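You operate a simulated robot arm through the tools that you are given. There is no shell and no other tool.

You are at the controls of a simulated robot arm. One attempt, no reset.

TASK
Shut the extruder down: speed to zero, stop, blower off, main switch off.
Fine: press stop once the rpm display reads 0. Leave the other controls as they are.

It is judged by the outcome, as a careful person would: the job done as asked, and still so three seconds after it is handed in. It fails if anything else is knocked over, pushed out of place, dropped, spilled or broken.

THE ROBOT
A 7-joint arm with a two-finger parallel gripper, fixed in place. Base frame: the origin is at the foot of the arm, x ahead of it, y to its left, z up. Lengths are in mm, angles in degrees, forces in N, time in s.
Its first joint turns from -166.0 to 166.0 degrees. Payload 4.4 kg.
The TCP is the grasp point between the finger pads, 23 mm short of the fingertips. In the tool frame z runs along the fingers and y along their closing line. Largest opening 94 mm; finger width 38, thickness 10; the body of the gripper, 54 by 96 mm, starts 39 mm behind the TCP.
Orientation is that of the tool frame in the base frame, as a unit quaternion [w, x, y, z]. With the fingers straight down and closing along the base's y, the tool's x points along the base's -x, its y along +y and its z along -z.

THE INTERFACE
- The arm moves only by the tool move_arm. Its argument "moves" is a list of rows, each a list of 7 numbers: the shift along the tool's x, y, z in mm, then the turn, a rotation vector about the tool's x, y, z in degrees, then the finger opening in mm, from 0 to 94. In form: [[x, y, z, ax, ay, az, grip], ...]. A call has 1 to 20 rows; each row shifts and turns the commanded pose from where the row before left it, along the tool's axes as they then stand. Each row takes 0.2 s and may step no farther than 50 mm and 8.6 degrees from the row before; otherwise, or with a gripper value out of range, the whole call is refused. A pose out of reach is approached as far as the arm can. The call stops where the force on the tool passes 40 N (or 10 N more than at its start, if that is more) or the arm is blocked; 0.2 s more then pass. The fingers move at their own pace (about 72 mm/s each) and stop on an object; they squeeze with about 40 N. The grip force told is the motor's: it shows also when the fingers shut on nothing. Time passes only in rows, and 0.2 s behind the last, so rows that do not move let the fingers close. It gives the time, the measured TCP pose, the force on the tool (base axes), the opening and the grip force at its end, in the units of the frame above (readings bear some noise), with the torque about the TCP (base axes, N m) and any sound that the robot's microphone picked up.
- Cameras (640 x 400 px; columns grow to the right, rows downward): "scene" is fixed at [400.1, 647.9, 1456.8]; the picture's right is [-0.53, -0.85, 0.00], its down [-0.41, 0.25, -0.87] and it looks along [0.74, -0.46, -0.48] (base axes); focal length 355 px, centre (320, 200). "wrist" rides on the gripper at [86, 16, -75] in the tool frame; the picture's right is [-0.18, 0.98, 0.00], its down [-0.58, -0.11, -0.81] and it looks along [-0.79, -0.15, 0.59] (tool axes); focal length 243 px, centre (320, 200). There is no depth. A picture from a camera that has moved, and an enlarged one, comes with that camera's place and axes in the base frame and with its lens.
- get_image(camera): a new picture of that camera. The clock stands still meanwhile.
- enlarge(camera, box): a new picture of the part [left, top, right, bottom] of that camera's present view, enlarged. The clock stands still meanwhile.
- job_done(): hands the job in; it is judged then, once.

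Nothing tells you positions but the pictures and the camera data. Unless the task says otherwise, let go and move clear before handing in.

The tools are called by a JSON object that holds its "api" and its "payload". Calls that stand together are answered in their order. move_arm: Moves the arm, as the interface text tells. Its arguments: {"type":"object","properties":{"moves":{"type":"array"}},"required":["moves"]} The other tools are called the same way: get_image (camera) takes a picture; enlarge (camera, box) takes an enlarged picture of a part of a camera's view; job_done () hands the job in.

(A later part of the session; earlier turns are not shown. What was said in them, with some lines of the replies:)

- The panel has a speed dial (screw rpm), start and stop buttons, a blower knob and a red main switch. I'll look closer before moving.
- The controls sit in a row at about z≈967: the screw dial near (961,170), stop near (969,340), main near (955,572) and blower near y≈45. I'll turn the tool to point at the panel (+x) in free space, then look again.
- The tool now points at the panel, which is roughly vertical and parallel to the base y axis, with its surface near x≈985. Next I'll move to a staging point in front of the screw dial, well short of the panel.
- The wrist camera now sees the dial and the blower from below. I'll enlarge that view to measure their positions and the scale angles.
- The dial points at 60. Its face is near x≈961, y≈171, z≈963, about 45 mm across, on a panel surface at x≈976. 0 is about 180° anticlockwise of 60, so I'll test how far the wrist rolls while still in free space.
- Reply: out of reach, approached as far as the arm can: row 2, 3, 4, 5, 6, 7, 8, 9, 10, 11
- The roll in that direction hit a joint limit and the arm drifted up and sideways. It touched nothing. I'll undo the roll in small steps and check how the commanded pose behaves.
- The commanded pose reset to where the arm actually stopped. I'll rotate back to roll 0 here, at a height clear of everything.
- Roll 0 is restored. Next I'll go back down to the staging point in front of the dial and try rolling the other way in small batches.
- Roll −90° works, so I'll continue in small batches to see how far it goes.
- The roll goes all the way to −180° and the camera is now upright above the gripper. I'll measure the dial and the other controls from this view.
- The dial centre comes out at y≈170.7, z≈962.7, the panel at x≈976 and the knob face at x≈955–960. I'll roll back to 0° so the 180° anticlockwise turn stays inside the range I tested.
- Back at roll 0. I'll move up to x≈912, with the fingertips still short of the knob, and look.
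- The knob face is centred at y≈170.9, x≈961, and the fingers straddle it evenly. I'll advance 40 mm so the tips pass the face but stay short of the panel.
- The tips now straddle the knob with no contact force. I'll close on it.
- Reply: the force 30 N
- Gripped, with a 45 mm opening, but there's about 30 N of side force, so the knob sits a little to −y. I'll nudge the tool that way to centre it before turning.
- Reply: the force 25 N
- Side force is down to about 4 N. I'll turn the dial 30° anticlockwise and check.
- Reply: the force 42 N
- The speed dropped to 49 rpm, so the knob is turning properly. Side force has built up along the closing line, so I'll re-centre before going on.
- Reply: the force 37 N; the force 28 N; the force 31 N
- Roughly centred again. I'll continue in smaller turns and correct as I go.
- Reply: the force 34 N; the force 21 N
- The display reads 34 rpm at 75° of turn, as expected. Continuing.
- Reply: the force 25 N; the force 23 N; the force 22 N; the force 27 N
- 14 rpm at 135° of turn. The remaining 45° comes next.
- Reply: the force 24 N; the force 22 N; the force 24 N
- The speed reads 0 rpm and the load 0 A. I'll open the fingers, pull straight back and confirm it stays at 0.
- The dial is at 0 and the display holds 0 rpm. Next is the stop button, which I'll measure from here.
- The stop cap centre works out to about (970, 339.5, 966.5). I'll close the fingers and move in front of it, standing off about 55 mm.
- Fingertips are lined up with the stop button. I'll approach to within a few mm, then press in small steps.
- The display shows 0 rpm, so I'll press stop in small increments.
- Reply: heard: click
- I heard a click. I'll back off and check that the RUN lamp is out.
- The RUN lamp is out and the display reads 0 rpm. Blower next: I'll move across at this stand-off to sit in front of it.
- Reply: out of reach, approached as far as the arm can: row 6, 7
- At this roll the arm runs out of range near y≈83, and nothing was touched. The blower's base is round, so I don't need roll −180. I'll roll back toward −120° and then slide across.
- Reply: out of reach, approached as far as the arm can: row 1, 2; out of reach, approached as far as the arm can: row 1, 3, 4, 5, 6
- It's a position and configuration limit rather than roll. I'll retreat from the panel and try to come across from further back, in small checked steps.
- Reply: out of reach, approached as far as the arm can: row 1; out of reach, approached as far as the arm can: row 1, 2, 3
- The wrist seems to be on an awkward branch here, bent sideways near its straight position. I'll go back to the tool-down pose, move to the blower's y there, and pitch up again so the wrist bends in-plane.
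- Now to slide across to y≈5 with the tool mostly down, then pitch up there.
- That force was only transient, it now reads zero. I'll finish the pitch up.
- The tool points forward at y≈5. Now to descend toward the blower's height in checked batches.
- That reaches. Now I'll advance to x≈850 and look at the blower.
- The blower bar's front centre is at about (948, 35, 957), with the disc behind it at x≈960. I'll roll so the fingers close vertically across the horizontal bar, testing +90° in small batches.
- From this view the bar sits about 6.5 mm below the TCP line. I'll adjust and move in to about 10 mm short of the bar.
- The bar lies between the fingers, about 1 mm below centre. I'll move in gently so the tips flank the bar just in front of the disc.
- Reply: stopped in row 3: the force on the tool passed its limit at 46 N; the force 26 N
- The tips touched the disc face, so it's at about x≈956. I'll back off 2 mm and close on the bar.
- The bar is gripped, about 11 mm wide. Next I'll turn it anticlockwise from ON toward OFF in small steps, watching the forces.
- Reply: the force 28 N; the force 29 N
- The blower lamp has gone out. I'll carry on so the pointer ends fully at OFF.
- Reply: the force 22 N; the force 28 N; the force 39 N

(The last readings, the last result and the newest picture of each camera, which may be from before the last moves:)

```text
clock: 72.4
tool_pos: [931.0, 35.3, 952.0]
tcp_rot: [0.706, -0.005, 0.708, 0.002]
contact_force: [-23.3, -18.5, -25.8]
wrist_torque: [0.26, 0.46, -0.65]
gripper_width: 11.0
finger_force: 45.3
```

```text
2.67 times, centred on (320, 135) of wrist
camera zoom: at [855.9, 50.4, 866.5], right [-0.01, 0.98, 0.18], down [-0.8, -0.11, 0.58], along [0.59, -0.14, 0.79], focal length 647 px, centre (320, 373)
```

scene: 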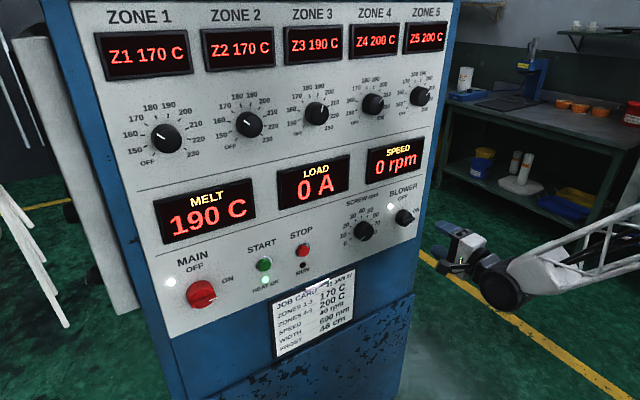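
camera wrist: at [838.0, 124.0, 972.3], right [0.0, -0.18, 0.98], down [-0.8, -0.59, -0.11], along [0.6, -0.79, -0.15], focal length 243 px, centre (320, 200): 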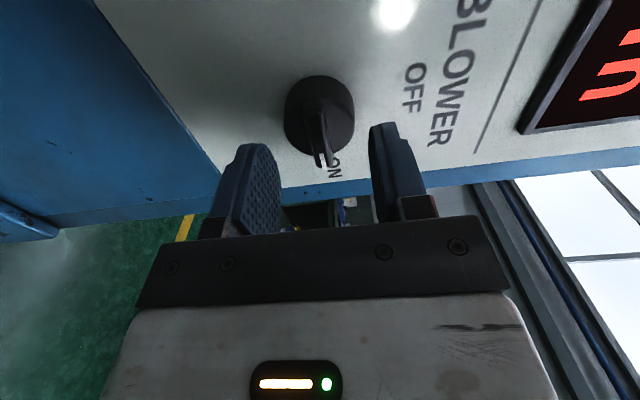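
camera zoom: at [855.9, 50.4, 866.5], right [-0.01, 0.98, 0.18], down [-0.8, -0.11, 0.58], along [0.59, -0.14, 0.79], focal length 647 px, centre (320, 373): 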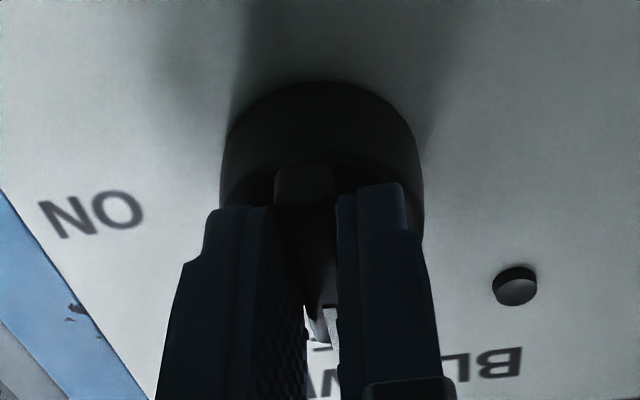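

Blower pointer is now straight up at OFF with its lamp dark. I'll open the fingers and back straight out.

{"api": "move_arm", "payload": {"moves": [[0, 0, 0, 0, 0, 0, 20], [0, 0, 0, 0, 0, 0, 40], [0, 0, 0, 0, 0, 0, 40], [0, 0, -20, 0, 0, 0, 40], [0, 0, -40, 0, 0, 0, 40], [0, 0, -40, 0, 0, 0, 40], [0, 0, -40, 0, 0, 0, 40], [0, 0, 0, 0, 0, 0, 40]]}}

{"api": "get_image", "payload": {"camera": "scene"}}

{"api": "enlarge", "payload": {"camera": "scene", "box": [340, 140, 460, 260]}}

{"api": "get_image", "payload": {"camera": "wrist"}}

```text
clock: 74.2
tool_pos: [790.9, 33.1, 952.9]
tcp_rot: [0.707, -0.005, 0.707, 0.003]
contact_force: [0.6, 0.5, -0.4]
wrist_torque: [-0.02, -0.02, 0.02]
gripper_width: 40.2
finger_force: 0.1
```

```text
taken
```

scene: 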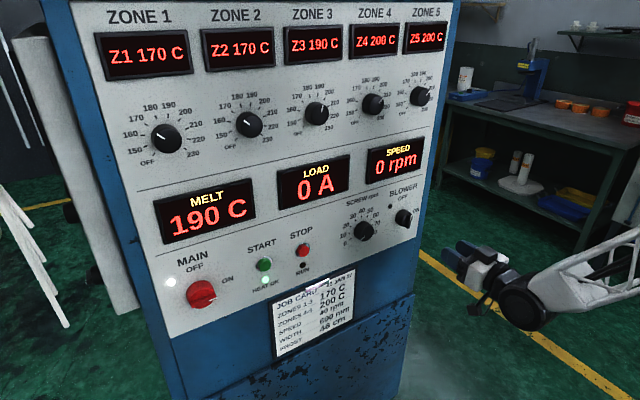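

```text
3.33 times, centred on (400, 200) of scene
camera zoom: at [400.1, 647.9, 1456.8], right [-0.53, -0.85, 0.0], down [-0.41, 0.25, -0.87], along [0.74, -0.46, -0.48], focal length 1184 px, centre (53, 200)
```

zoom: 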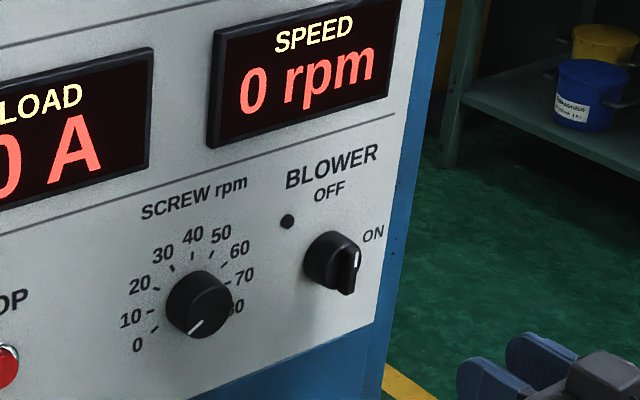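

```text
taken
camera wrist: at [717.4, 49.4, 867.5], right [-0.01, 0.98, 0.18], down [-0.8, -0.12, 0.58], along [0.59, -0.14, 0.79], focal length 243 px, centre (320, 200)
```

wrist: 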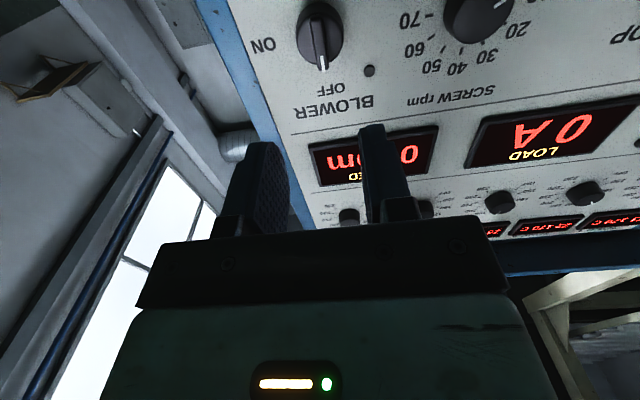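

Blower is off and its pointer is at OFF. For the main switch at y≈572 I'll go back to the first arm configuration: retreat, rise, tilt down, cross to y≈245, and tilt up again.

{"api": "move_arm", "payload": {"moves": [[0, 0, -45, 0, 0, 0, 60], [0, 0, -45, 0, 0, 0, 60], [-38, 0, 0, 0, 0, 0, 60], [-38, 0, 0, 0, 0, 0, 60], [-38, 0, 0, 0, 0, 0, 60], [-38, 0, 0, 0, 0, 0, 60], [-38, 0, 0, 0, 0, 0, 60], [0, 0, 0, 0, 0, 0, 60]]}}

{"api": "move_arm", "payload": {"moves": [[0, 0, 0, 0, 8.2, 0, 60], [0, 0, 0, 0, 8.2, 0, 60], [0, 0, 0, 0, 8.2, 0, 60], [0, 0, 0, 0, 8.2, 0, 60], [0, 0, 0, 0, 8.2, 0, 60], [0, 0, 0, 0, 8.2, 0, 60], [0, 0, 0, 0, 8.2, 0, 60], [0, 0, 0, 0, 8.2, 0, 60], [0, 0, 0, 0, 0, 0, 60]]}}

```text
clock: 76.0
tool_pos: [702.6, 34.8, 1143.6]
tcp_rot: [0.707, -0.004, 0.707, 0.003]
contact_force: [1.0, 0.2, -0.8]
wrist_torque: [-0.02, -0.01, 0.03]
gripper_width: 60.1
finger_force: 0.1
```

```text
clock: 78.0
tool_pos: [703.4, 24.9, 1126.3]
tcp_rot: [0.325, -0.024, 0.945, -0.041]
contact_force: [-0.7, 3.1, 0.7]
wrist_torque: [-0.03, -0.08, -0.22]
gripper_width: 60.0
finger_force: 0.0
out of reach, approached as far as the arm can: row 5, 6, 8
```

The arm tilted down with a slight offset, still clear of everything. Now to cross toward y≈245 and square it up.

{"api": "move_arm", "payload": {"moves": [[-5.6, 43.4, -5.8, 0, 0, 0, 60], [-5.6, 43.4, -5.8, 0, 0, 0, 60], [-5.6, 43.4, -5.8, 0, 0, 0, 60], [-5.6, 43.4, -5.8, 0, 0, 0, 60], [-5.6, 43.4, -5.8, 0, 0, 0, 60], [0, 0, 0, 0, 0, 0, 60]]}}

{"api": "get_image", "payload": {"camera": "scene"}}

```text
clock: 79.4
tool_pos: [712.8, 247.6, 1156.6]
tcp_rot: [0.323, 0.007, 0.946, -0.02]
contact_force: [-0.7, 0.1, -0.4]
wrist_torque: [0.01, 0.02, -0.01]
gripper_width: 60.1
finger_force: 0.0
```

```text
taken
```

scene: 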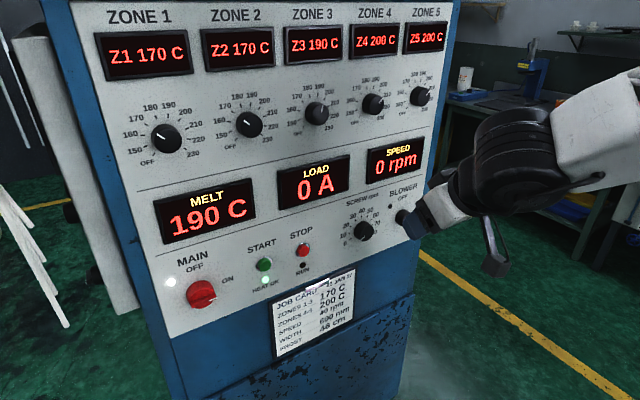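

{"api": "move_arm", "payload": {"moves": [[0, 0, 0, -1.2, 7.85, -0.18, 60], [0, 0, 0, -1.2, 7.85, -0.18, 60], [0, 0, 0, 0, 8, 0, 60], [0, 0, 0, 0, 8, 0, 60], [0, 0, 0, 0, 0, 0, 60]]}}

{"api": "move_arm", "payload": {"moves": [[0, 0, -4, 0, -8.4, 0, 60], [0, 0, 0, 0, -8.4, 0, 60], [0, 0, 0, 0, -8.4, 0, 60], [0, 0, 0, 0, -8.4, 0, 60], [0, 0, 0, 0, -8.4, 0, 60]]}}

{"api": "move_arm", "payload": {"moves": [[0, 0, 0, 0, -8.4, 0, 60], [0, 0, 0, 0, -8.4, 0, 60], [0, 0, 0, 0, -8.4, 0, 60], [0, 0, 0, 0, -8.4, 0, 60], [0, 0, 0, 0, -8.4, 0, 60], [0, 0, 0, 0, 0, 0, 60]]}}

```text
clock: 80.6
tool_pos: [711.3, 246.1, 1158.5]
tcp_rot: [0.225, 0.001, 0.974, -0.005]
contact_force: [-0.6, 0.0, -0.3]
wrist_torque: [-0.01, 0.0, -0.04]
gripper_width: 59.8
finger_force: 0.0
out of reach, approached as far as the arm can: row 2, 3, 4
```

```text
clock: 81.8
tool_pos: [708.6, 245.0, 1162.5]
tcp_rot: [0.558, -0.001, 0.83, -0.004]
contact_force: [0.3, 0.8, -1.2]
wrist_torque: [0.03, 0.01, 0.03]
gripper_width: 60.0
finger_force: 0.1
```

```text
clock: 83.2
tool_pos: [710.0, 243.5, 1162.9]
tcp_rot: [0.819, -0.003, 0.573, -0.003]
contact_force: [0.6, -0.1, 0.7]
wrist_torque: [-0.04, 0.03, -0.03]
gripper_width: 60.0
finger_force: 0.1
```

The tilt overshot to about 20° above horizontal, so I'll bring it level and descend to the control row.

{"api": "move_arm", "payload": {"moves": [[0, 0, 0, 0, 6.7, 0, 60], [0, 0, 0, 0, 6.7, 0, 60], [0, 0, 0, 0, 6.6, 0, 60], [0, 0, 0, 0, 0, 0, 60]]}}

{"api": "move_arm", "payload": {"moves": [[35, 20, 0, 0, 0, 0, 60], [35, 20, 0, 0, 0, 0, 60], [35, 20, 0, 0, 0, 0, 60]]}}

{"api": "get_image", "payload": {"camera": "scene"}}

```text
clock: 84.2
tool_pos: [710.4, 244.8, 1162.2]
tcp_rot: [0.707, -0.002, 0.708, -0.004]
contact_force: [0.4, -0.3, 0.4]
wrist_torque: [-0.02, 0.02, 0.02]
gripper_width: 60.0
finger_force: 0.1
```

```text
clock: 85.0
tool_pos: [711.4, 305.1, 1058.7]
tcp_rot: [0.707, -0.001, 0.707, -0.005]
contact_force: [-0.2, -0.6, -0.7]
wrist_torque: [0.04, 0.04, -0.06]
gripper_width: 60.0
finger_force: 0.1
```

```text
taken
```

scene: 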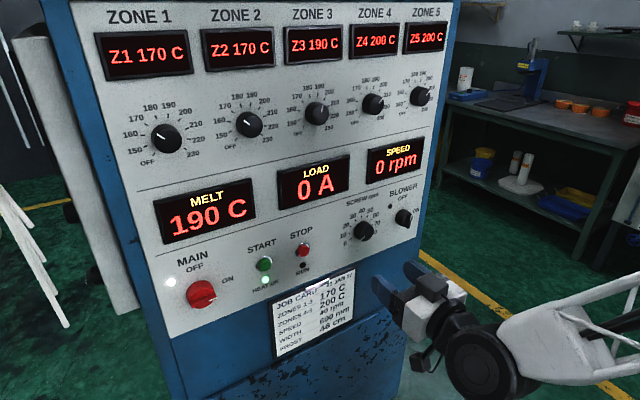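

{"api": "move_arm", "payload": {"moves": [[23.5, 36, 0, 0, 0, 0, 60], [23.5, 36, 0, 0, 0, 0, 60], [23.5, 36, 0, 0, 0, 0, 60], [23.5, 36, 0, 0, 0, 0, 60], [0, 0, 0, 0, 0, 0, 60]]}}

{"api": "move_arm", "payload": {"moves": [[0, 40, 0, 0, 0, 0, 60], [0, 40, 0, 0, 0, 0, 60], [0, 38, 0, 0, 0, 0, 60]]}}

{"api": "get_image", "payload": {"camera": "scene"}}

{"api": "get_image", "payload": {"camera": "wrist"}}

```text
clock: 86.2
tool_pos: [712.2, 449.9, 962.4]
tcp_rot: [0.707, -0.002, 0.707, -0.004]
contact_force: [1.1, 1.0, -0.2]
wrist_torque: [0.01, -0.01, 0.01]
gripper_width: 59.7
finger_force: 0.1
```

```text
clock: 87.0
tool_pos: [712.2, 565.2, 960.5]
tcp_rot: [0.707, -0.001, 0.707, -0.005]
contact_force: [0.9, 0.9, 0.9]
wrist_torque: [-0.02, -0.03, -0.05]
gripper_width: 60.2
finger_force: 0.1
```

```text
taken
```

scene: 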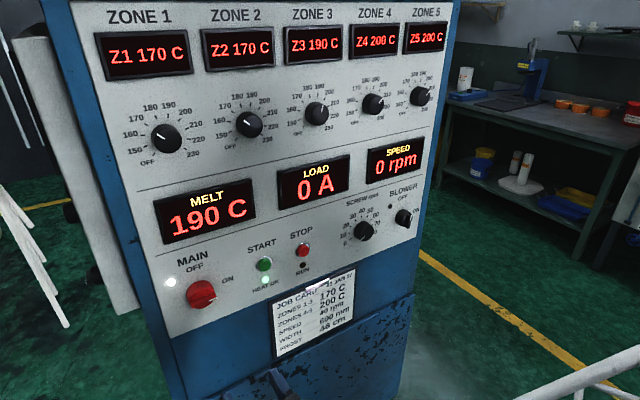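

```text
taken
camera wrist: at [637.8, 582.2, 875.3], right [0.0, 0.98, 0.18], down [-0.81, -0.1, 0.58], along [0.59, -0.14, 0.79], focal length 243 px, centre (320, 200)
```

wrist: 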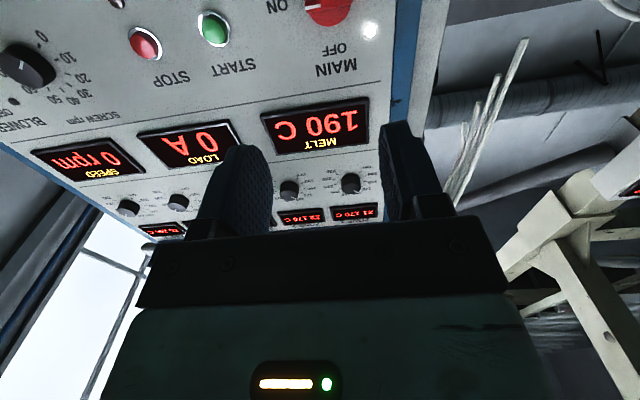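

The arm reaches y≈565. I'll move in to x≈850 and measure the main switch.

{"api": "move_arm", "payload": {"moves": [[0, 2, 45, 0, 0, 0, 80], [0, 2, 45, 0, 0, 0, 80], [0, 2, 40, 0, 0, 0, 80], [0, 0, 0, 0, 0, 0, 80]]}}

{"api": "get_image", "payload": {"camera": "scene"}}

{"api": "get_image", "payload": {"camera": "wrist"}}

```text
clock: 88.0
tool_pos: [839.6, 569.7, 962.1]
tcp_rot: [0.707, -0.001, 0.707, -0.005]
contact_force: [0.5, 0.5, -0.1]
wrist_torque: [-0.01, -0.01, 0.01]
gripper_width: 79.6
finger_force: 0.1
```

```text
taken
```

scene: 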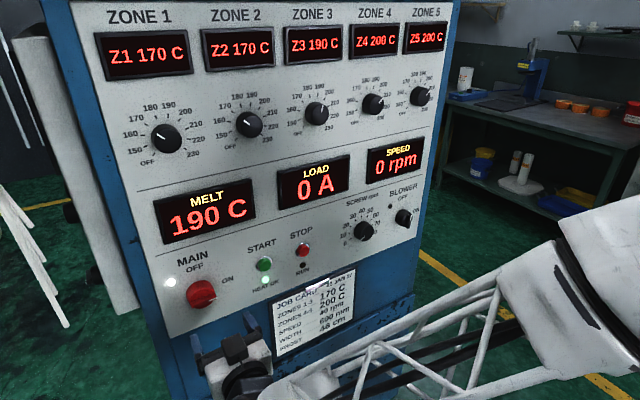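

```text
taken
camera wrist: at [764.6, 585.6, 876.2], right [0.0, 0.98, 0.18], down [-0.81, -0.1, 0.58], along [0.59, -0.14, 0.79], focal length 243 px, centre (320, 200)
```

wrist: 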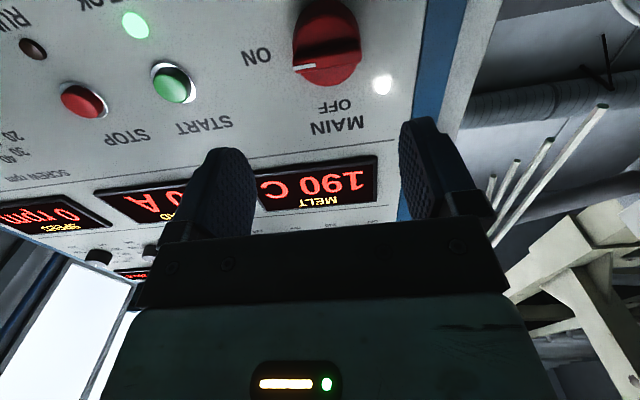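

Now to roll to −90° in checked batches so the fingers close vertically across the main switch bar.

{"api": "move_arm", "payload": {"moves": [[0, 0, 0, 0, 0, -8.18, 80], [0, 0, 0, 0, 0, -8.18, 80], [0, 0, 0, 0, 0, -8.18, 80]]}}

{"api": "move_arm", "payload": {"moves": [[0, 0, 0, 0, 0, -8.18, 80], [0, 0, 0, 0, 0, -8.18, 80], [0, 0, 0, 0, 0, -8.18, 80]]}}

{"api": "move_arm", "payload": {"moves": [[0, 0, 0, 0, 0, -8.18, 80], [0, 0, 0, 0, 0, -8.18, 80], [0, 0, 0, 0, 0, -8.18, 80]]}}

```text
clock: 88.8
tool_pos: [841.3, 571.1, 961.9]
tcp_rot: [0.689, -0.152, 0.691, -0.155]
contact_force: [-0.1, -0.1, -0.6]
wrist_torque: [0.03, 0.02, -0.04]
gripper_width: 79.8
finger_force: 0.0
```

```text
clock: 89.6
tool_pos: [841.6, 571.1, 961.3]
tcp_rot: [0.641, -0.296, 0.642, -0.299]
contact_force: [-0.4, -0.4, 1.0]
wrist_torque: [-0.02, 0.0, 0.0]
gripper_width: 80.0
finger_force: 0.1
```

```text
clock: 90.4
tool_pos: [840.4, 570.9, 959.3]
tcp_rot: [0.563, -0.424, 0.565, -0.429]
contact_force: [-1.6, 0.4, 0.1]
wrist_torque: [-0.03, -0.04, -0.01]
gripper_width: 79.8
finger_force: 0.0
```

{"api": "move_arm", "payload": {"moves": [[0, 0, 0, 0, 0, -8.1, 80], [0, 0, 0, 0, 0, -7.8, 80], [0, 0, 0, 0, 0, 0, 80]]}}

{"api": "get_image", "payload": {"camera": "wrist"}}

{"api": "get_image", "payload": {"camera": "scene"}}

```text
clock: 91.2
tool_pos: [840.1, 570.8, 961.1]
tcp_rot: [0.498, -0.5, 0.501, -0.501]
contact_force: [0.2, -0.3, 0.5]
wrist_torque: [0.01, 0.05, 0.01]
gripper_width: 80.1
finger_force: 0.1
```

```text
taken
camera wrist: at [766.1, 485.3, 944.8], right [0.0, 0.18, -0.98], down [-0.8, 0.58, 0.11], along [0.59, 0.79, 0.15], focal length 243 px, centre (320, 200)
```

wrist: 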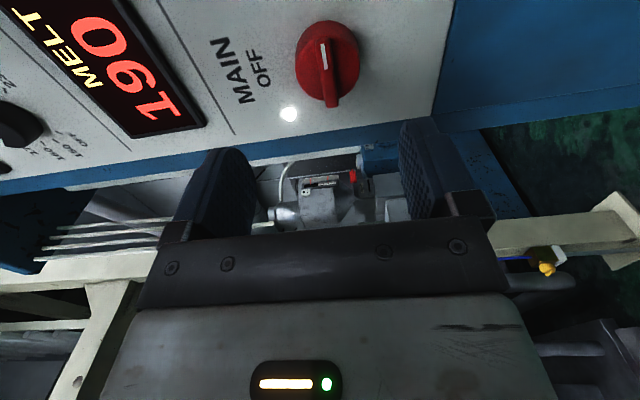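

```text
taken
```

scene: 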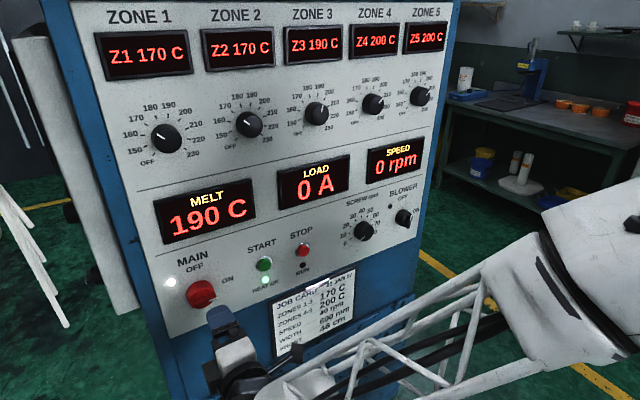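

At roll −90° with a clear view of the main switch. I'll enlarge it to measure.

{"api": "enlarge", "payload": {"camera": "wrist", "box": [250, 0, 420, 120]}}

{"api": "enlarge", "payload": {"camera": "scene", "box": [150, 240, 270, 340]}}

```text
3.33 times, centred on (335, 60) of wrist
camera zoom: at [766.1, 485.3, 944.8], right [0.0, 0.18, -0.98], down [-0.8, 0.58, 0.11], along [0.59, 0.79, 0.15], focal length 809 px, centre (270, 667)
```

zoom: 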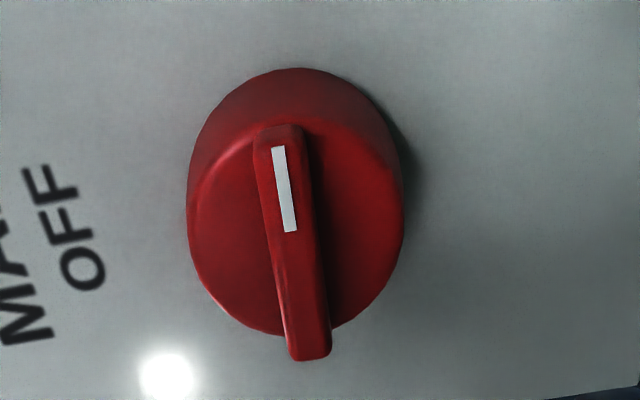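

```text
4.00 times, centred on (210, 290) of scene
camera zoom: at [400.1, 647.9, 1456.8], right [-0.53, -0.85, 0.0], down [-0.41, 0.25, -0.87], along [0.74, -0.46, -0.48], focal length 1421 px, centre (760, -160)
```

zoom: 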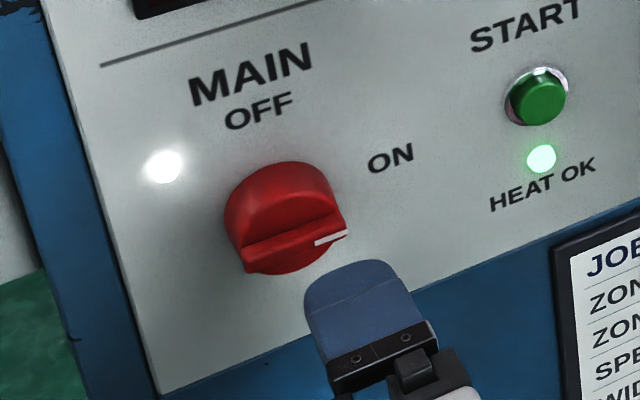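

The main switch bar's front centre is at about (945, 573, 955). Before gripping, I'll check that the arm can roll from −90° to −180° here.

{"api": "move_arm", "payload": {"moves": [[0, 0, 0, 0, 0, -8.18, 60], [0, 0, 0, 0, 0, -8.18, 60], [0, 0, 0, 0, 0, -8.18, 60], [0, 0, 0, 0, 0, -8.18, 60]]}}

{"api": "move_arm", "payload": {"moves": [[0, 0, 0, 0, 0, -8.18, 60], [0, 0, 0, 0, 0, -8.18, 60], [0, 0, 0, 0, 0, -8.18, 60], [0, 0, 0, 0, 0, -8.18, 60]]}}

{"api": "move_arm", "payload": {"moves": [[0, 0, 0, 0, 0, -8.18, 60], [0, 0, 0, 0, 0, -8.18, 60], [0, 0, 0, 0, 0, -8.18, 60]]}}

{"api": "get_image", "payload": {"camera": "scene"}}

{"api": "get_image", "payload": {"camera": "wrist"}}

```text
clock: 92.2
tool_pos: [841.1, 571.2, 960.5]
tcp_rot: [-0.337, 0.621, -0.34, 0.621]
contact_force: [0.5, -0.5, 0.4]
wrist_torque: [-0.03, -0.02, 0.01]
gripper_width: 59.8
finger_force: 0.2
```

```text
clock: 93.2
tool_pos: [832.0, 560.6, 952.4]
tcp_rot: [-0.199, 0.678, -0.205, 0.678]
contact_force: [1.0, 0.8, 0.8]
wrist_torque: [0.02, 0.01, 0.0]
gripper_width: 60.1
finger_force: 0.1
out of reach, approached as far as the arm can: row 3, 4
```

```text
clock: 94.0
tool_pos: [832.9, 559.8, 952.2]
tcp_rot: [-0.2, 0.678, -0.203, 0.678]
contact_force: [0.4, -0.1, -0.4]
wrist_torque: [-0.01, 0.02, 0.03]
gripper_width: 59.8
finger_force: 0.1
out of reach, approached as far as the arm can: row 1, 2, 3
```

```text
taken
```

scene: 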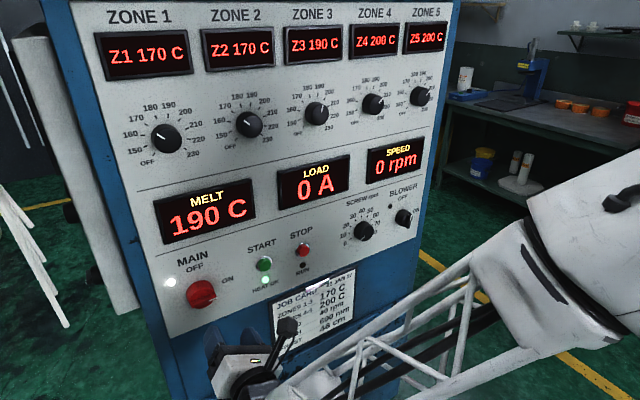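

```text
taken
camera wrist: at [757.2, 500.3, 1017.0], right [0.0, -0.72, -0.69], down [-0.8, 0.41, -0.43], along [0.59, 0.55, -0.58], focal length 243 px, centre (320, 200)
```

wrist: 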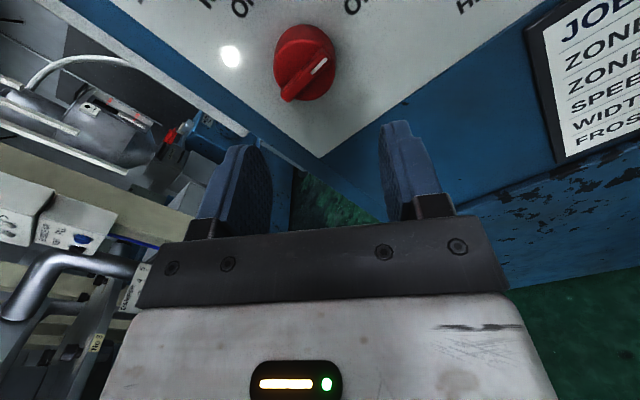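

Rolling that way stops at about −147°, so I'll use the other option: grip at +90° and turn to 0°. The side where the camera would swing is free, the nearest rods being beyond y≈770. I'll roll back.

{"api": "move_arm", "payload": {"moves": [[0, 0, 0, 0, 0, 8.6, 60], [0, 0, 0, 0, 0, 8.6, 60], [0, 0, 0, 0, 0, 8.6, 60], [0, 0, 0, 0, 0, 8.6, 60], [0, 0, 0, 0, 0, 8.6, 60], [0, 0, 0, 0, 0, 8.6, 60], [0, 0, 0, 0, 0, 8.6, 60], [0, 0, 0, 0, 0, 8.6, 60]]}}

{"api": "move_arm", "payload": {"moves": [[0, 0, 0, 0, 0, 8.6, 60], [0, 0, 0, 0, 0, 8.6, 60], [0, 0, 0, 0, 0, 8.6, 60], [0, 0, 0, 0, 0, 8.6, 60], [0, 0, 0, 0, 0, 8.6, 60], [0, 0, 0, 0, 0, 8.6, 60], [0, 0, 0, 0, 0, 8.6, 60], [0, 0, 0, 0, 0, 8.6, 60], [0, 0, 0, 0, 0, 8.6, 60]]}}

```text
clock: 95.8
tool_pos: [831.3, 561.2, 952.7]
tcp_rot: [0.548, -0.444, 0.551, -0.446]
contact_force: [0.1, -0.7, 0.0]
wrist_torque: [-0.02, 0.02, 0.01]
gripper_width: 59.8
finger_force: 0.1
```

```text
clock: 97.8
tool_pos: [831.8, 560.4, 953.5]
tcp_rot: [0.707, -0.002, 0.707, -0.005]
contact_force: [-0.6, 1.6, 0.5]
wrist_torque: [0.04, 0.03, 0.05]
gripper_width: 60.0
finger_force: 0.0
```

{"api": "move_arm", "payload": {"moves": [[0, 12, 0, 0, 0, 0, 60], [0, 0, 0, 0, 0, 8.2, 60], [0, 0, 0, 0, 0, 8.2, 60], [0, 0, 0, 0, 0, 8.2, 60], [0, 0, 0, 0, 0, 8.2, 60]]}}

{"api": "move_arm", "payload": {"moves": [[0, 0, 0, 0, 0, 8.2, 60], [0, 0, 0, 0, 0, 8.2, 60], [0, 0, 0, 0, 0, 8.2, 60], [0, 0, 0, 0, 0, 8.2, 60]]}}

{"api": "move_arm", "payload": {"moves": [[0, 0, 0, 0, 0, 8.2, 60], [0, 0, 0, 0, 0, 8.2, 60], [0, 0, 0, 0, 0, 8, 60], [0, 0, 0, 0, 0, 0, 60]]}}

{"api": "get_image", "payload": {"camera": "wrist"}}

{"api": "get_image", "payload": {"camera": "scene"}}

```text
clock: 99.0
tool_pos: [832.4, 571.6, 953.0]
tcp_rot: [0.679, 0.199, 0.679, 0.194]
contact_force: [-0.1, 1.2, -0.4]
wrist_torque: [0.0, 0.02, 0.01]
gripper_width: 60.0
finger_force: 0.0
```

```text
clock: 100.0
tool_pos: [830.6, 570.9, 952.6]
tcp_rot: [0.597, 0.382, 0.596, 0.378]
contact_force: [0.0, 0.3, -0.4]
wrist_torque: [-0.02, 0.02, -0.02]
gripper_width: 60.0
finger_force: 0.1
```

```text
clock: 101.0
tool_pos: [832.0, 571.7, 952.4]
tcp_rot: [0.504, 0.499, 0.502, 0.496]
contact_force: [0.6, -0.6, -0.3]
wrist_torque: [-0.01, 0.0, -0.02]
gripper_width: 60.1
finger_force: 0.1
```

```text
taken
camera wrist: at [757.2, 659.4, 968.6], right [0.0, -0.17, 0.98], down [-0.81, -0.58, -0.1], along [0.59, -0.8, -0.14], focal length 243 px, centre (320, 200)
```

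wrist: 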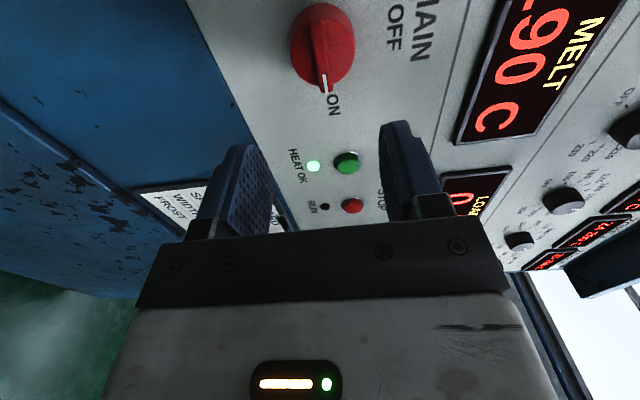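

```text
taken
```

scene: 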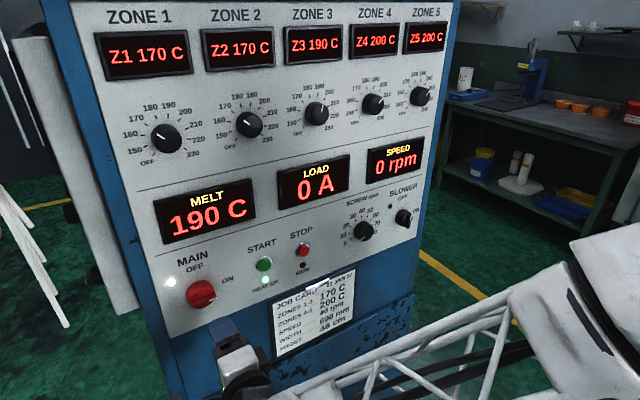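

{"api": "enlarge", "payload": {"camera": "wrist", "box": [240, 0, 410, 120]}}

```text
3.33 times, centred on (325, 60) of wrist
camera zoom: at [757.2, 659.4, 968.6], right [0.0, -0.17, 0.98], down [-0.81, -0.58, -0.1], along [0.59, -0.8, -0.14], focal length 809 px, centre (303, 667)
```

zoom: 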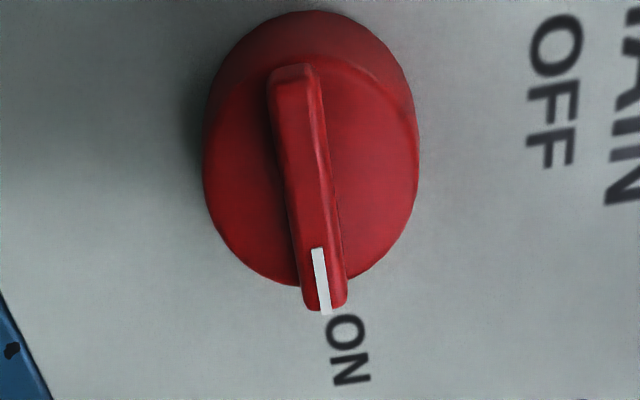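

The bar's front centre refines to about (950, 576, 955). I'll centre on it and move in to x≈912.

{"api": "move_arm", "payload": {"moves": [[1.5, 0.8, 27, 0, 0, 0.6, 50], [1.5, 0.7, 27, 0, 0, 0, 50], [0, 0, 26, 0, 0, 0, 44], [0, 0, 0, 0, 0, 0, 44]]}}

{"api": "enlarge", "payload": {"camera": "wrist", "box": [220, 40, 420, 190]}}

{"api": "get_image", "payload": {"camera": "scene"}}

```text
clock: 102.0
tool_pos: [911.5, 575.8, 954.3]
tcp_rot: [0.501, 0.501, 0.5, 0.498]
contact_force: [-0.8, 1.0, 0.1]
wrist_torque: [-0.01, 0.01, -0.05]
gripper_width: 44.1
finger_force: 0.0
```

```text
2.67 times, centred on (320, 115) of wrist
camera zoom: at [837.0, 662.9, 971.2], right [0.0, -0.18, 0.98], down [-0.81, -0.58, -0.11], along [0.59, -0.8, -0.15], focal length 647 px, centre (320, 427)
```

zoom: 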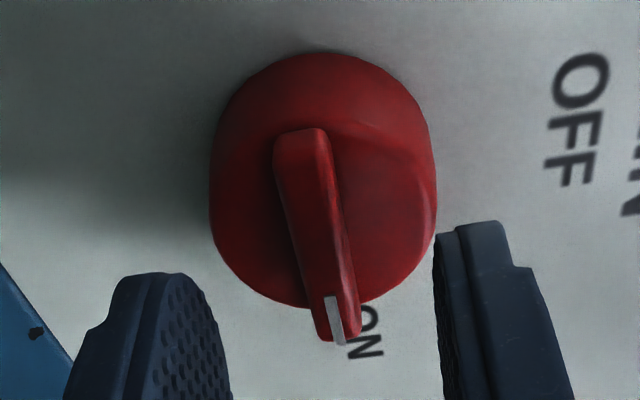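

```text
taken
```

scene: 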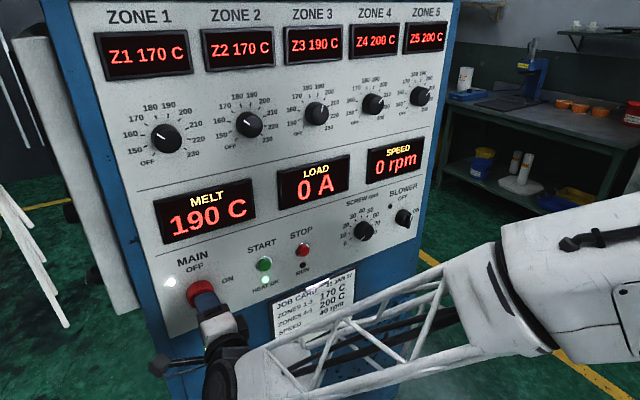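

The bar sits between the fingers. I'll advance slowly to just in front of the disc face, keeping the opening narrower than the disc so contact will tell me the depth.

{"api": "move_arm", "payload": {"moves": [[0.7, 0, 6, 0, 0, 0, 36], [0, 0, 6, 0, 0, 0, 36], [0, 0, 5, 0, 0, 0, 34], [0, 0, 0, 0, 0, 0, 34]]}}

{"api": "enlarge", "payload": {"camera": "wrist", "box": [220, 60, 420, 210]}}

```text
clock: 103.0
tool_pos: [928.6, 576.2, 954.1]
tcp_rot: [0.501, 0.5, 0.5, 0.498]
contact_force: [0.1, 0.3, 0.3]
wrist_torque: [-0.01, -0.02, -0.02]
gripper_width: 33.7
finger_force: 0.1
```

```text
2.67 times, centred on (320, 135) of wrist
camera zoom: at [854.1, 663.2, 971.4], right [0.0, -0.18, 0.98], down [-0.81, -0.58, -0.11], along [0.59, -0.8, -0.15], focal length 647 px, centre (320, 373)
```

zoom: 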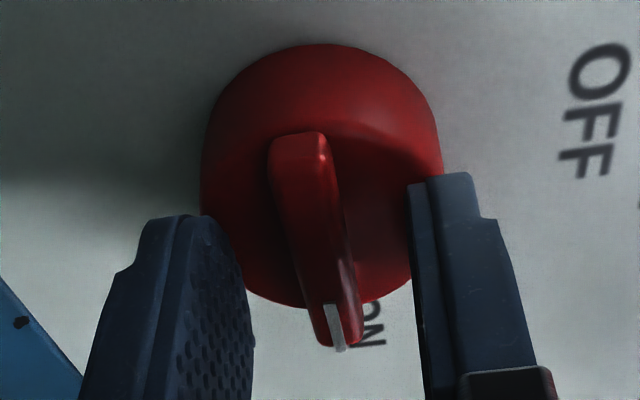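

{"api": "move_arm", "payload": {"moves": [[0, 0, 1.5, 0, 0, 0, 32], [0, 0, 1.5, 0, 0, 0, 30], [0, 0, 0, 0, 0, 0, 28]]}}

```text
clock: 103.8
tool_pos: [931.6, 575.7, 953.7]
tcp_rot: [0.501, 0.5, 0.5, 0.499]
contact_force: [-13.1, -3.1, 2.5]
wrist_torque: [-0.03, -0.29, 0.13]
gripper_width: 29.1
finger_force: 1.5
```

The tips have touched the disc face lightly. I'll back off 1.5 mm and close on the bar.

{"api": "move_arm", "payload": {"moves": [[0, 0, -1.5, 0, 0, 0, 28], [0, 0, -0.3, 0, 0, 0, 16], [0, 0, 0, 0, 0, 0, 0], [0, 0, 0, 0, 0, 0, 0], [0, 0, 0, 0, 0, 0, 0]]}}

{"api": "enlarge", "payload": {"camera": "wrist", "box": [220, 60, 420, 210]}}

```text
clock: 105.0
tool_pos: [929.8, 575.7, 956.0]
tcp_rot: [0.501, 0.501, 0.499, 0.499]
contact_force: [0.6, -3.0, 6.8]
wrist_torque: [0.0, -0.11, -0.23]
gripper_width: 10.8
finger_force: 45.4
```

```text
2.67 times, centred on (320, 135) of wrist
camera zoom: at [855.2, 663.5, 971.6], right [0.0, -0.18, 0.98], down [-0.81, -0.58, -0.11], along [0.59, -0.8, -0.15], focal length 647 px, centre (320, 373)
```

zoom: 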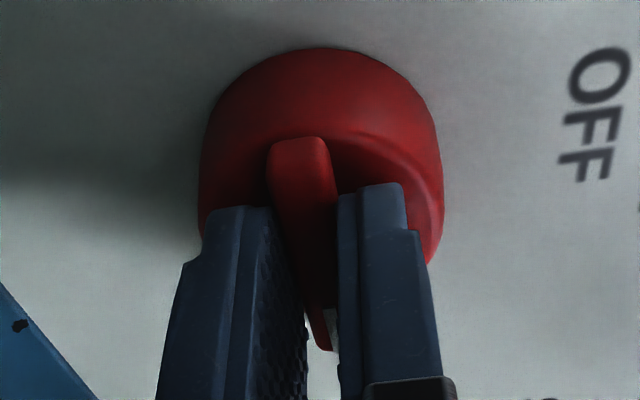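

The bar is gripped with low side force. I'll turn the main switch anticlockwise from ON to OFF in small steps.

{"api": "move_arm", "payload": {"moves": [[0, 0.2, 0, 0, 0, -7.5, 0], [0, 0, 0, 0, 0, -7.5, 0]]}}

```text
clock: 105.6
tool_pos: [930.5, 576.8, 956.0]
tcp_rot: [0.562, 0.431, 0.561, 0.429]
contact_force: [-8.1, 0.5, 8.9]
wrist_torque: [0.01, -0.6, -1.35]
gripper_width: 11.1
finger_force: 44.8
```

{"api": "move_arm", "payload": {"moves": [[0, 0.3, -0.2, 0, 0, -7.5, 0], [0, 0, 0, 0, 0, -7.5, 0]]}}

```text
clock: 106.2
tool_pos: [930.1, 575.4, 955.1]
tcp_rot: [0.613, 0.353, 0.613, 0.352]
contact_force: [-24.7, -9.4, 10.6]
wrist_torque: [-0.01, -0.22, -0.04]
gripper_width: 11.1
finger_force: 45.0
```

{"api": "move_arm", "payload": {"moves": [[-0.4, 0.1, -0.8, 0, 0, -7.5, 0], [0, 0, 0, 0, 0, -7.5, 0]]}}

{"api": "get_image", "payload": {"camera": "scene"}}

```text
clock: 106.8
tool_pos: [929.7, 576.3, 955.1]
tcp_rot: [0.654, 0.272, 0.653, 0.267]
contact_force: [28.5, 15.8, -1.2]
wrist_torque: [-0.01, -0.52, -0.07]
gripper_width: 10.7
finger_force: 45.0
```

```text
taken
```

scene: 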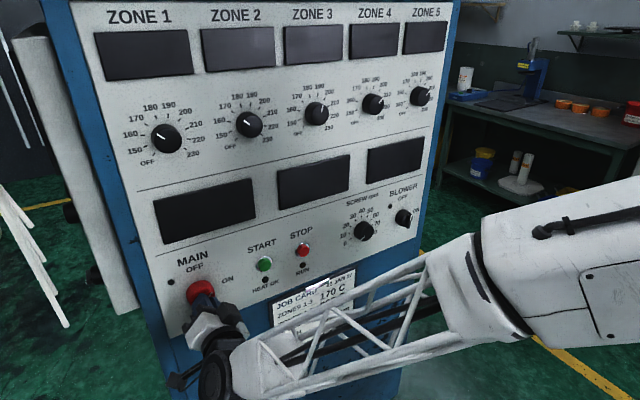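

All displays have gone dark, so main power is off. I'll finish the turn so the pointer sits fully at OFF.

{"api": "move_arm", "payload": {"moves": [[0.3, 0.3, 0.6, 0, 0, -7.5, 0], [0, 0, 0, 0, 0, -7.5, 0]]}}

```text
clock: 107.4
tool_pos: [929.6, 576.2, 953.8]
tcp_rot: [0.684, 0.183, 0.683, 0.18]
contact_force: [32.8, 7.8, -4.5]
wrist_torque: [-0.02, -0.32, 0.1]
gripper_width: 11.1
finger_force: 45.0
```

{"api": "move_arm", "payload": {"moves": [[0, 0.1, 0.9, 0, 0, -7.5, 0], [0, 0, 0, 0, 0, -7.5, 0]]}}

```text
clock: 108.0
tool_pos: [930.6, 575.3, 954.7]
tcp_rot: [0.701, 0.093, 0.702, 0.089]
contact_force: [-1.9, -15.1, -6.8]
wrist_torque: [-0.01, -1.04, -0.4]
gripper_width: 10.9
finger_force: 44.8
```

{"api": "move_arm", "payload": {"moves": [[0.1, -0.5, 0, 0, 0, -7.5, 0], [0, 0, 0, 0, 0, -7.5, 0], [0, 0, 0, 0, 0, 0, 0]]}}

{"api": "enlarge", "payload": {"camera": "scene", "box": [130, 230, 290, 350]}}

{"api": "enlarge", "payload": {"camera": "wrist", "box": [220, 60, 420, 210]}}

```text
clock: 108.8
tool_pos: [930.0, 574.4, 954.4]
tcp_rot: [0.707, 0.001, 0.707, -0.003]
contact_force: [-12.8, -8.9, 6.9]
wrist_torque: [0.12, 0.33, -0.04]
gripper_width: 11.0
finger_force: 45.0
stopped in row 3: the force on the tool passed its limit at 41 N (the readings are from after the stop); the commanded pose is now the measured one
```

```text
3.33 times, centred on (210, 290) of scene
camera zoom: at [400.1, 647.9, 1456.8], right [-0.53, -0.85, 0.0], down [-0.41, 0.25, -0.87], along [0.74, -0.46, -0.48], focal length 1184 px, centre (687, -100)
```

zoom: 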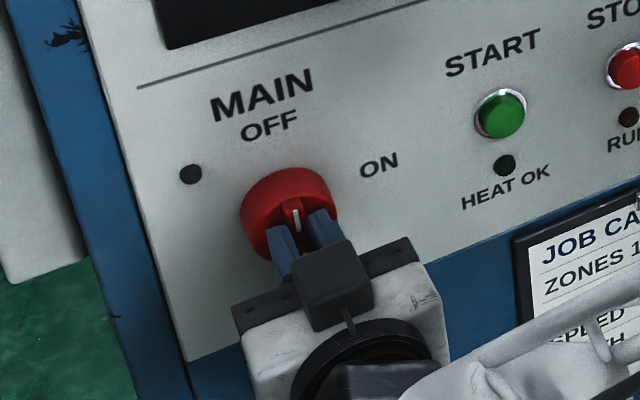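

```text
2.67 times, centred on (320, 135) of wrist
camera zoom: at [854.8, 592.0, 868.1], right [0.01, 0.98, 0.18], down [-0.81, -0.1, 0.58], along [0.59, -0.15, 0.79], focal length 647 px, centre (320, 373)
```

zoom: 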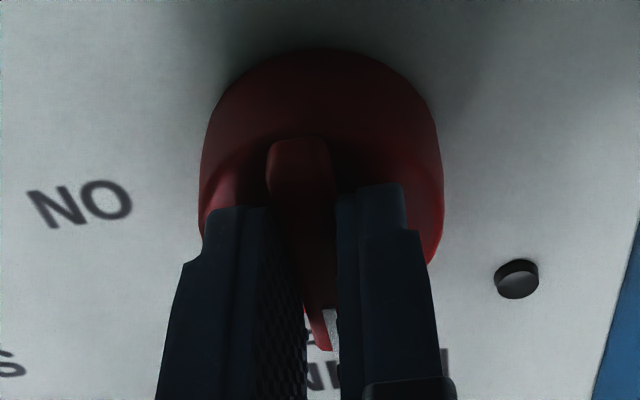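

The main switch is straight up at OFF with its lamp dark. I'll open the fingers, back straight out and retreat clear.

{"api": "move_arm", "payload": {"moves": [[0, 0, 0, 0, 0, 0, 20], [0, 0, 0, 0, 0, 0, 40], [0, 0, 0, 0, 0, 0, 40], [0, 0, -20, 0, 0, 0, 40], [0, 0, -40, 0, 0, 0, 40], [0, 0, -45, 0, 0, 0, 40], [0, 0, -45, 0, 0, 0, 40], [0, 0, -45, 0, 0, 0, 40], [0, 0, 0, 0, 0, 0, 40]]}}

{"api": "get_image", "payload": {"camera": "scene"}}

{"api": "enlarge", "payload": {"camera": "scene", "box": [130, 230, 290, 350]}}

{"api": "enlarge", "payload": {"camera": "scene", "box": [280, 140, 440, 280]}}

```text
clock: 110.8
tool_pos: [734.5, 576.6, 952.5]
tcp_rot: [0.707, 0.001, 0.708, -0.003]
contact_force: [-0.6, 0.0, -1.0]
wrist_torque: [0.02, 0.0, -0.02]
gripper_width: 40.0
finger_force: 0.0
```

```text
taken
```

scene: 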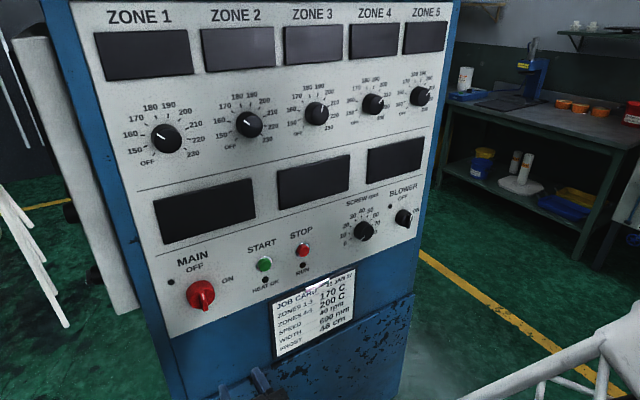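

```text
3.33 times, centred on (210, 290) of scene
camera zoom: at [400.1, 647.9, 1456.8], right [-0.53, -0.85, 0.0], down [-0.41, 0.25, -0.87], along [0.74, -0.46, -0.48], focal length 1184 px, centre (687, -100)
```

zoom: 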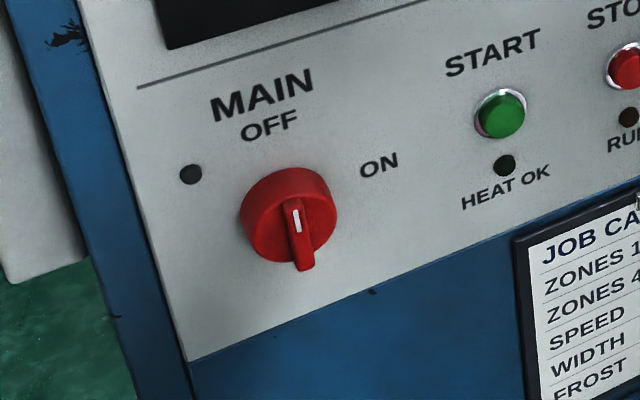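

```text
2.86 times, centred on (360, 210) of scene
camera zoom: at [400.1, 647.9, 1456.8], right [-0.53, -0.85, 0.0], down [-0.41, 0.25, -0.87], along [0.74, -0.46, -0.48], focal length 1015 px, centre (206, 171)
```

zoom: 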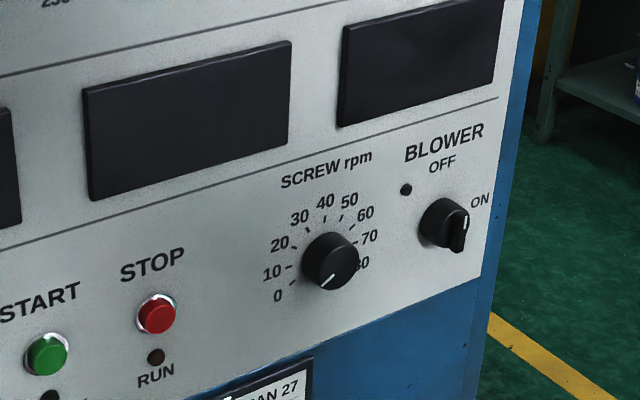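

Everything looks as asked: screw dial at 0, stop pressed with RUN out, blower at OFF, main at OFF and all displays dark. The zone dials are unchanged and the arm is clear, so I'm handing it in.

{"api": "job_done", "payload": {}}

```text
The job is handed in.
```

The extruder is shut down in the order you asked, and the job is handed in.

- **Speed:** I turned the screw dial from 60 to 0, and the display read 0 rpm and 0 A.
- **Stop:** I pressed it only after the display read 0 rpm. It clicked and the RUN lamp went out.
- **Blower:** the knob is turned to OFF and its lamp is out.
- **Main switch:** it is turned to OFF, and all displays and lamps are dark.

The five zone dials and the start button were not touched. A few arm moves ran out of reach and drifted off course along the way, but they touched nothing. The fingertips did press against the blower and main switch knobs while I lined up to grip them, and neither was moved or damaged. The arm has let go and is clear of the panel.
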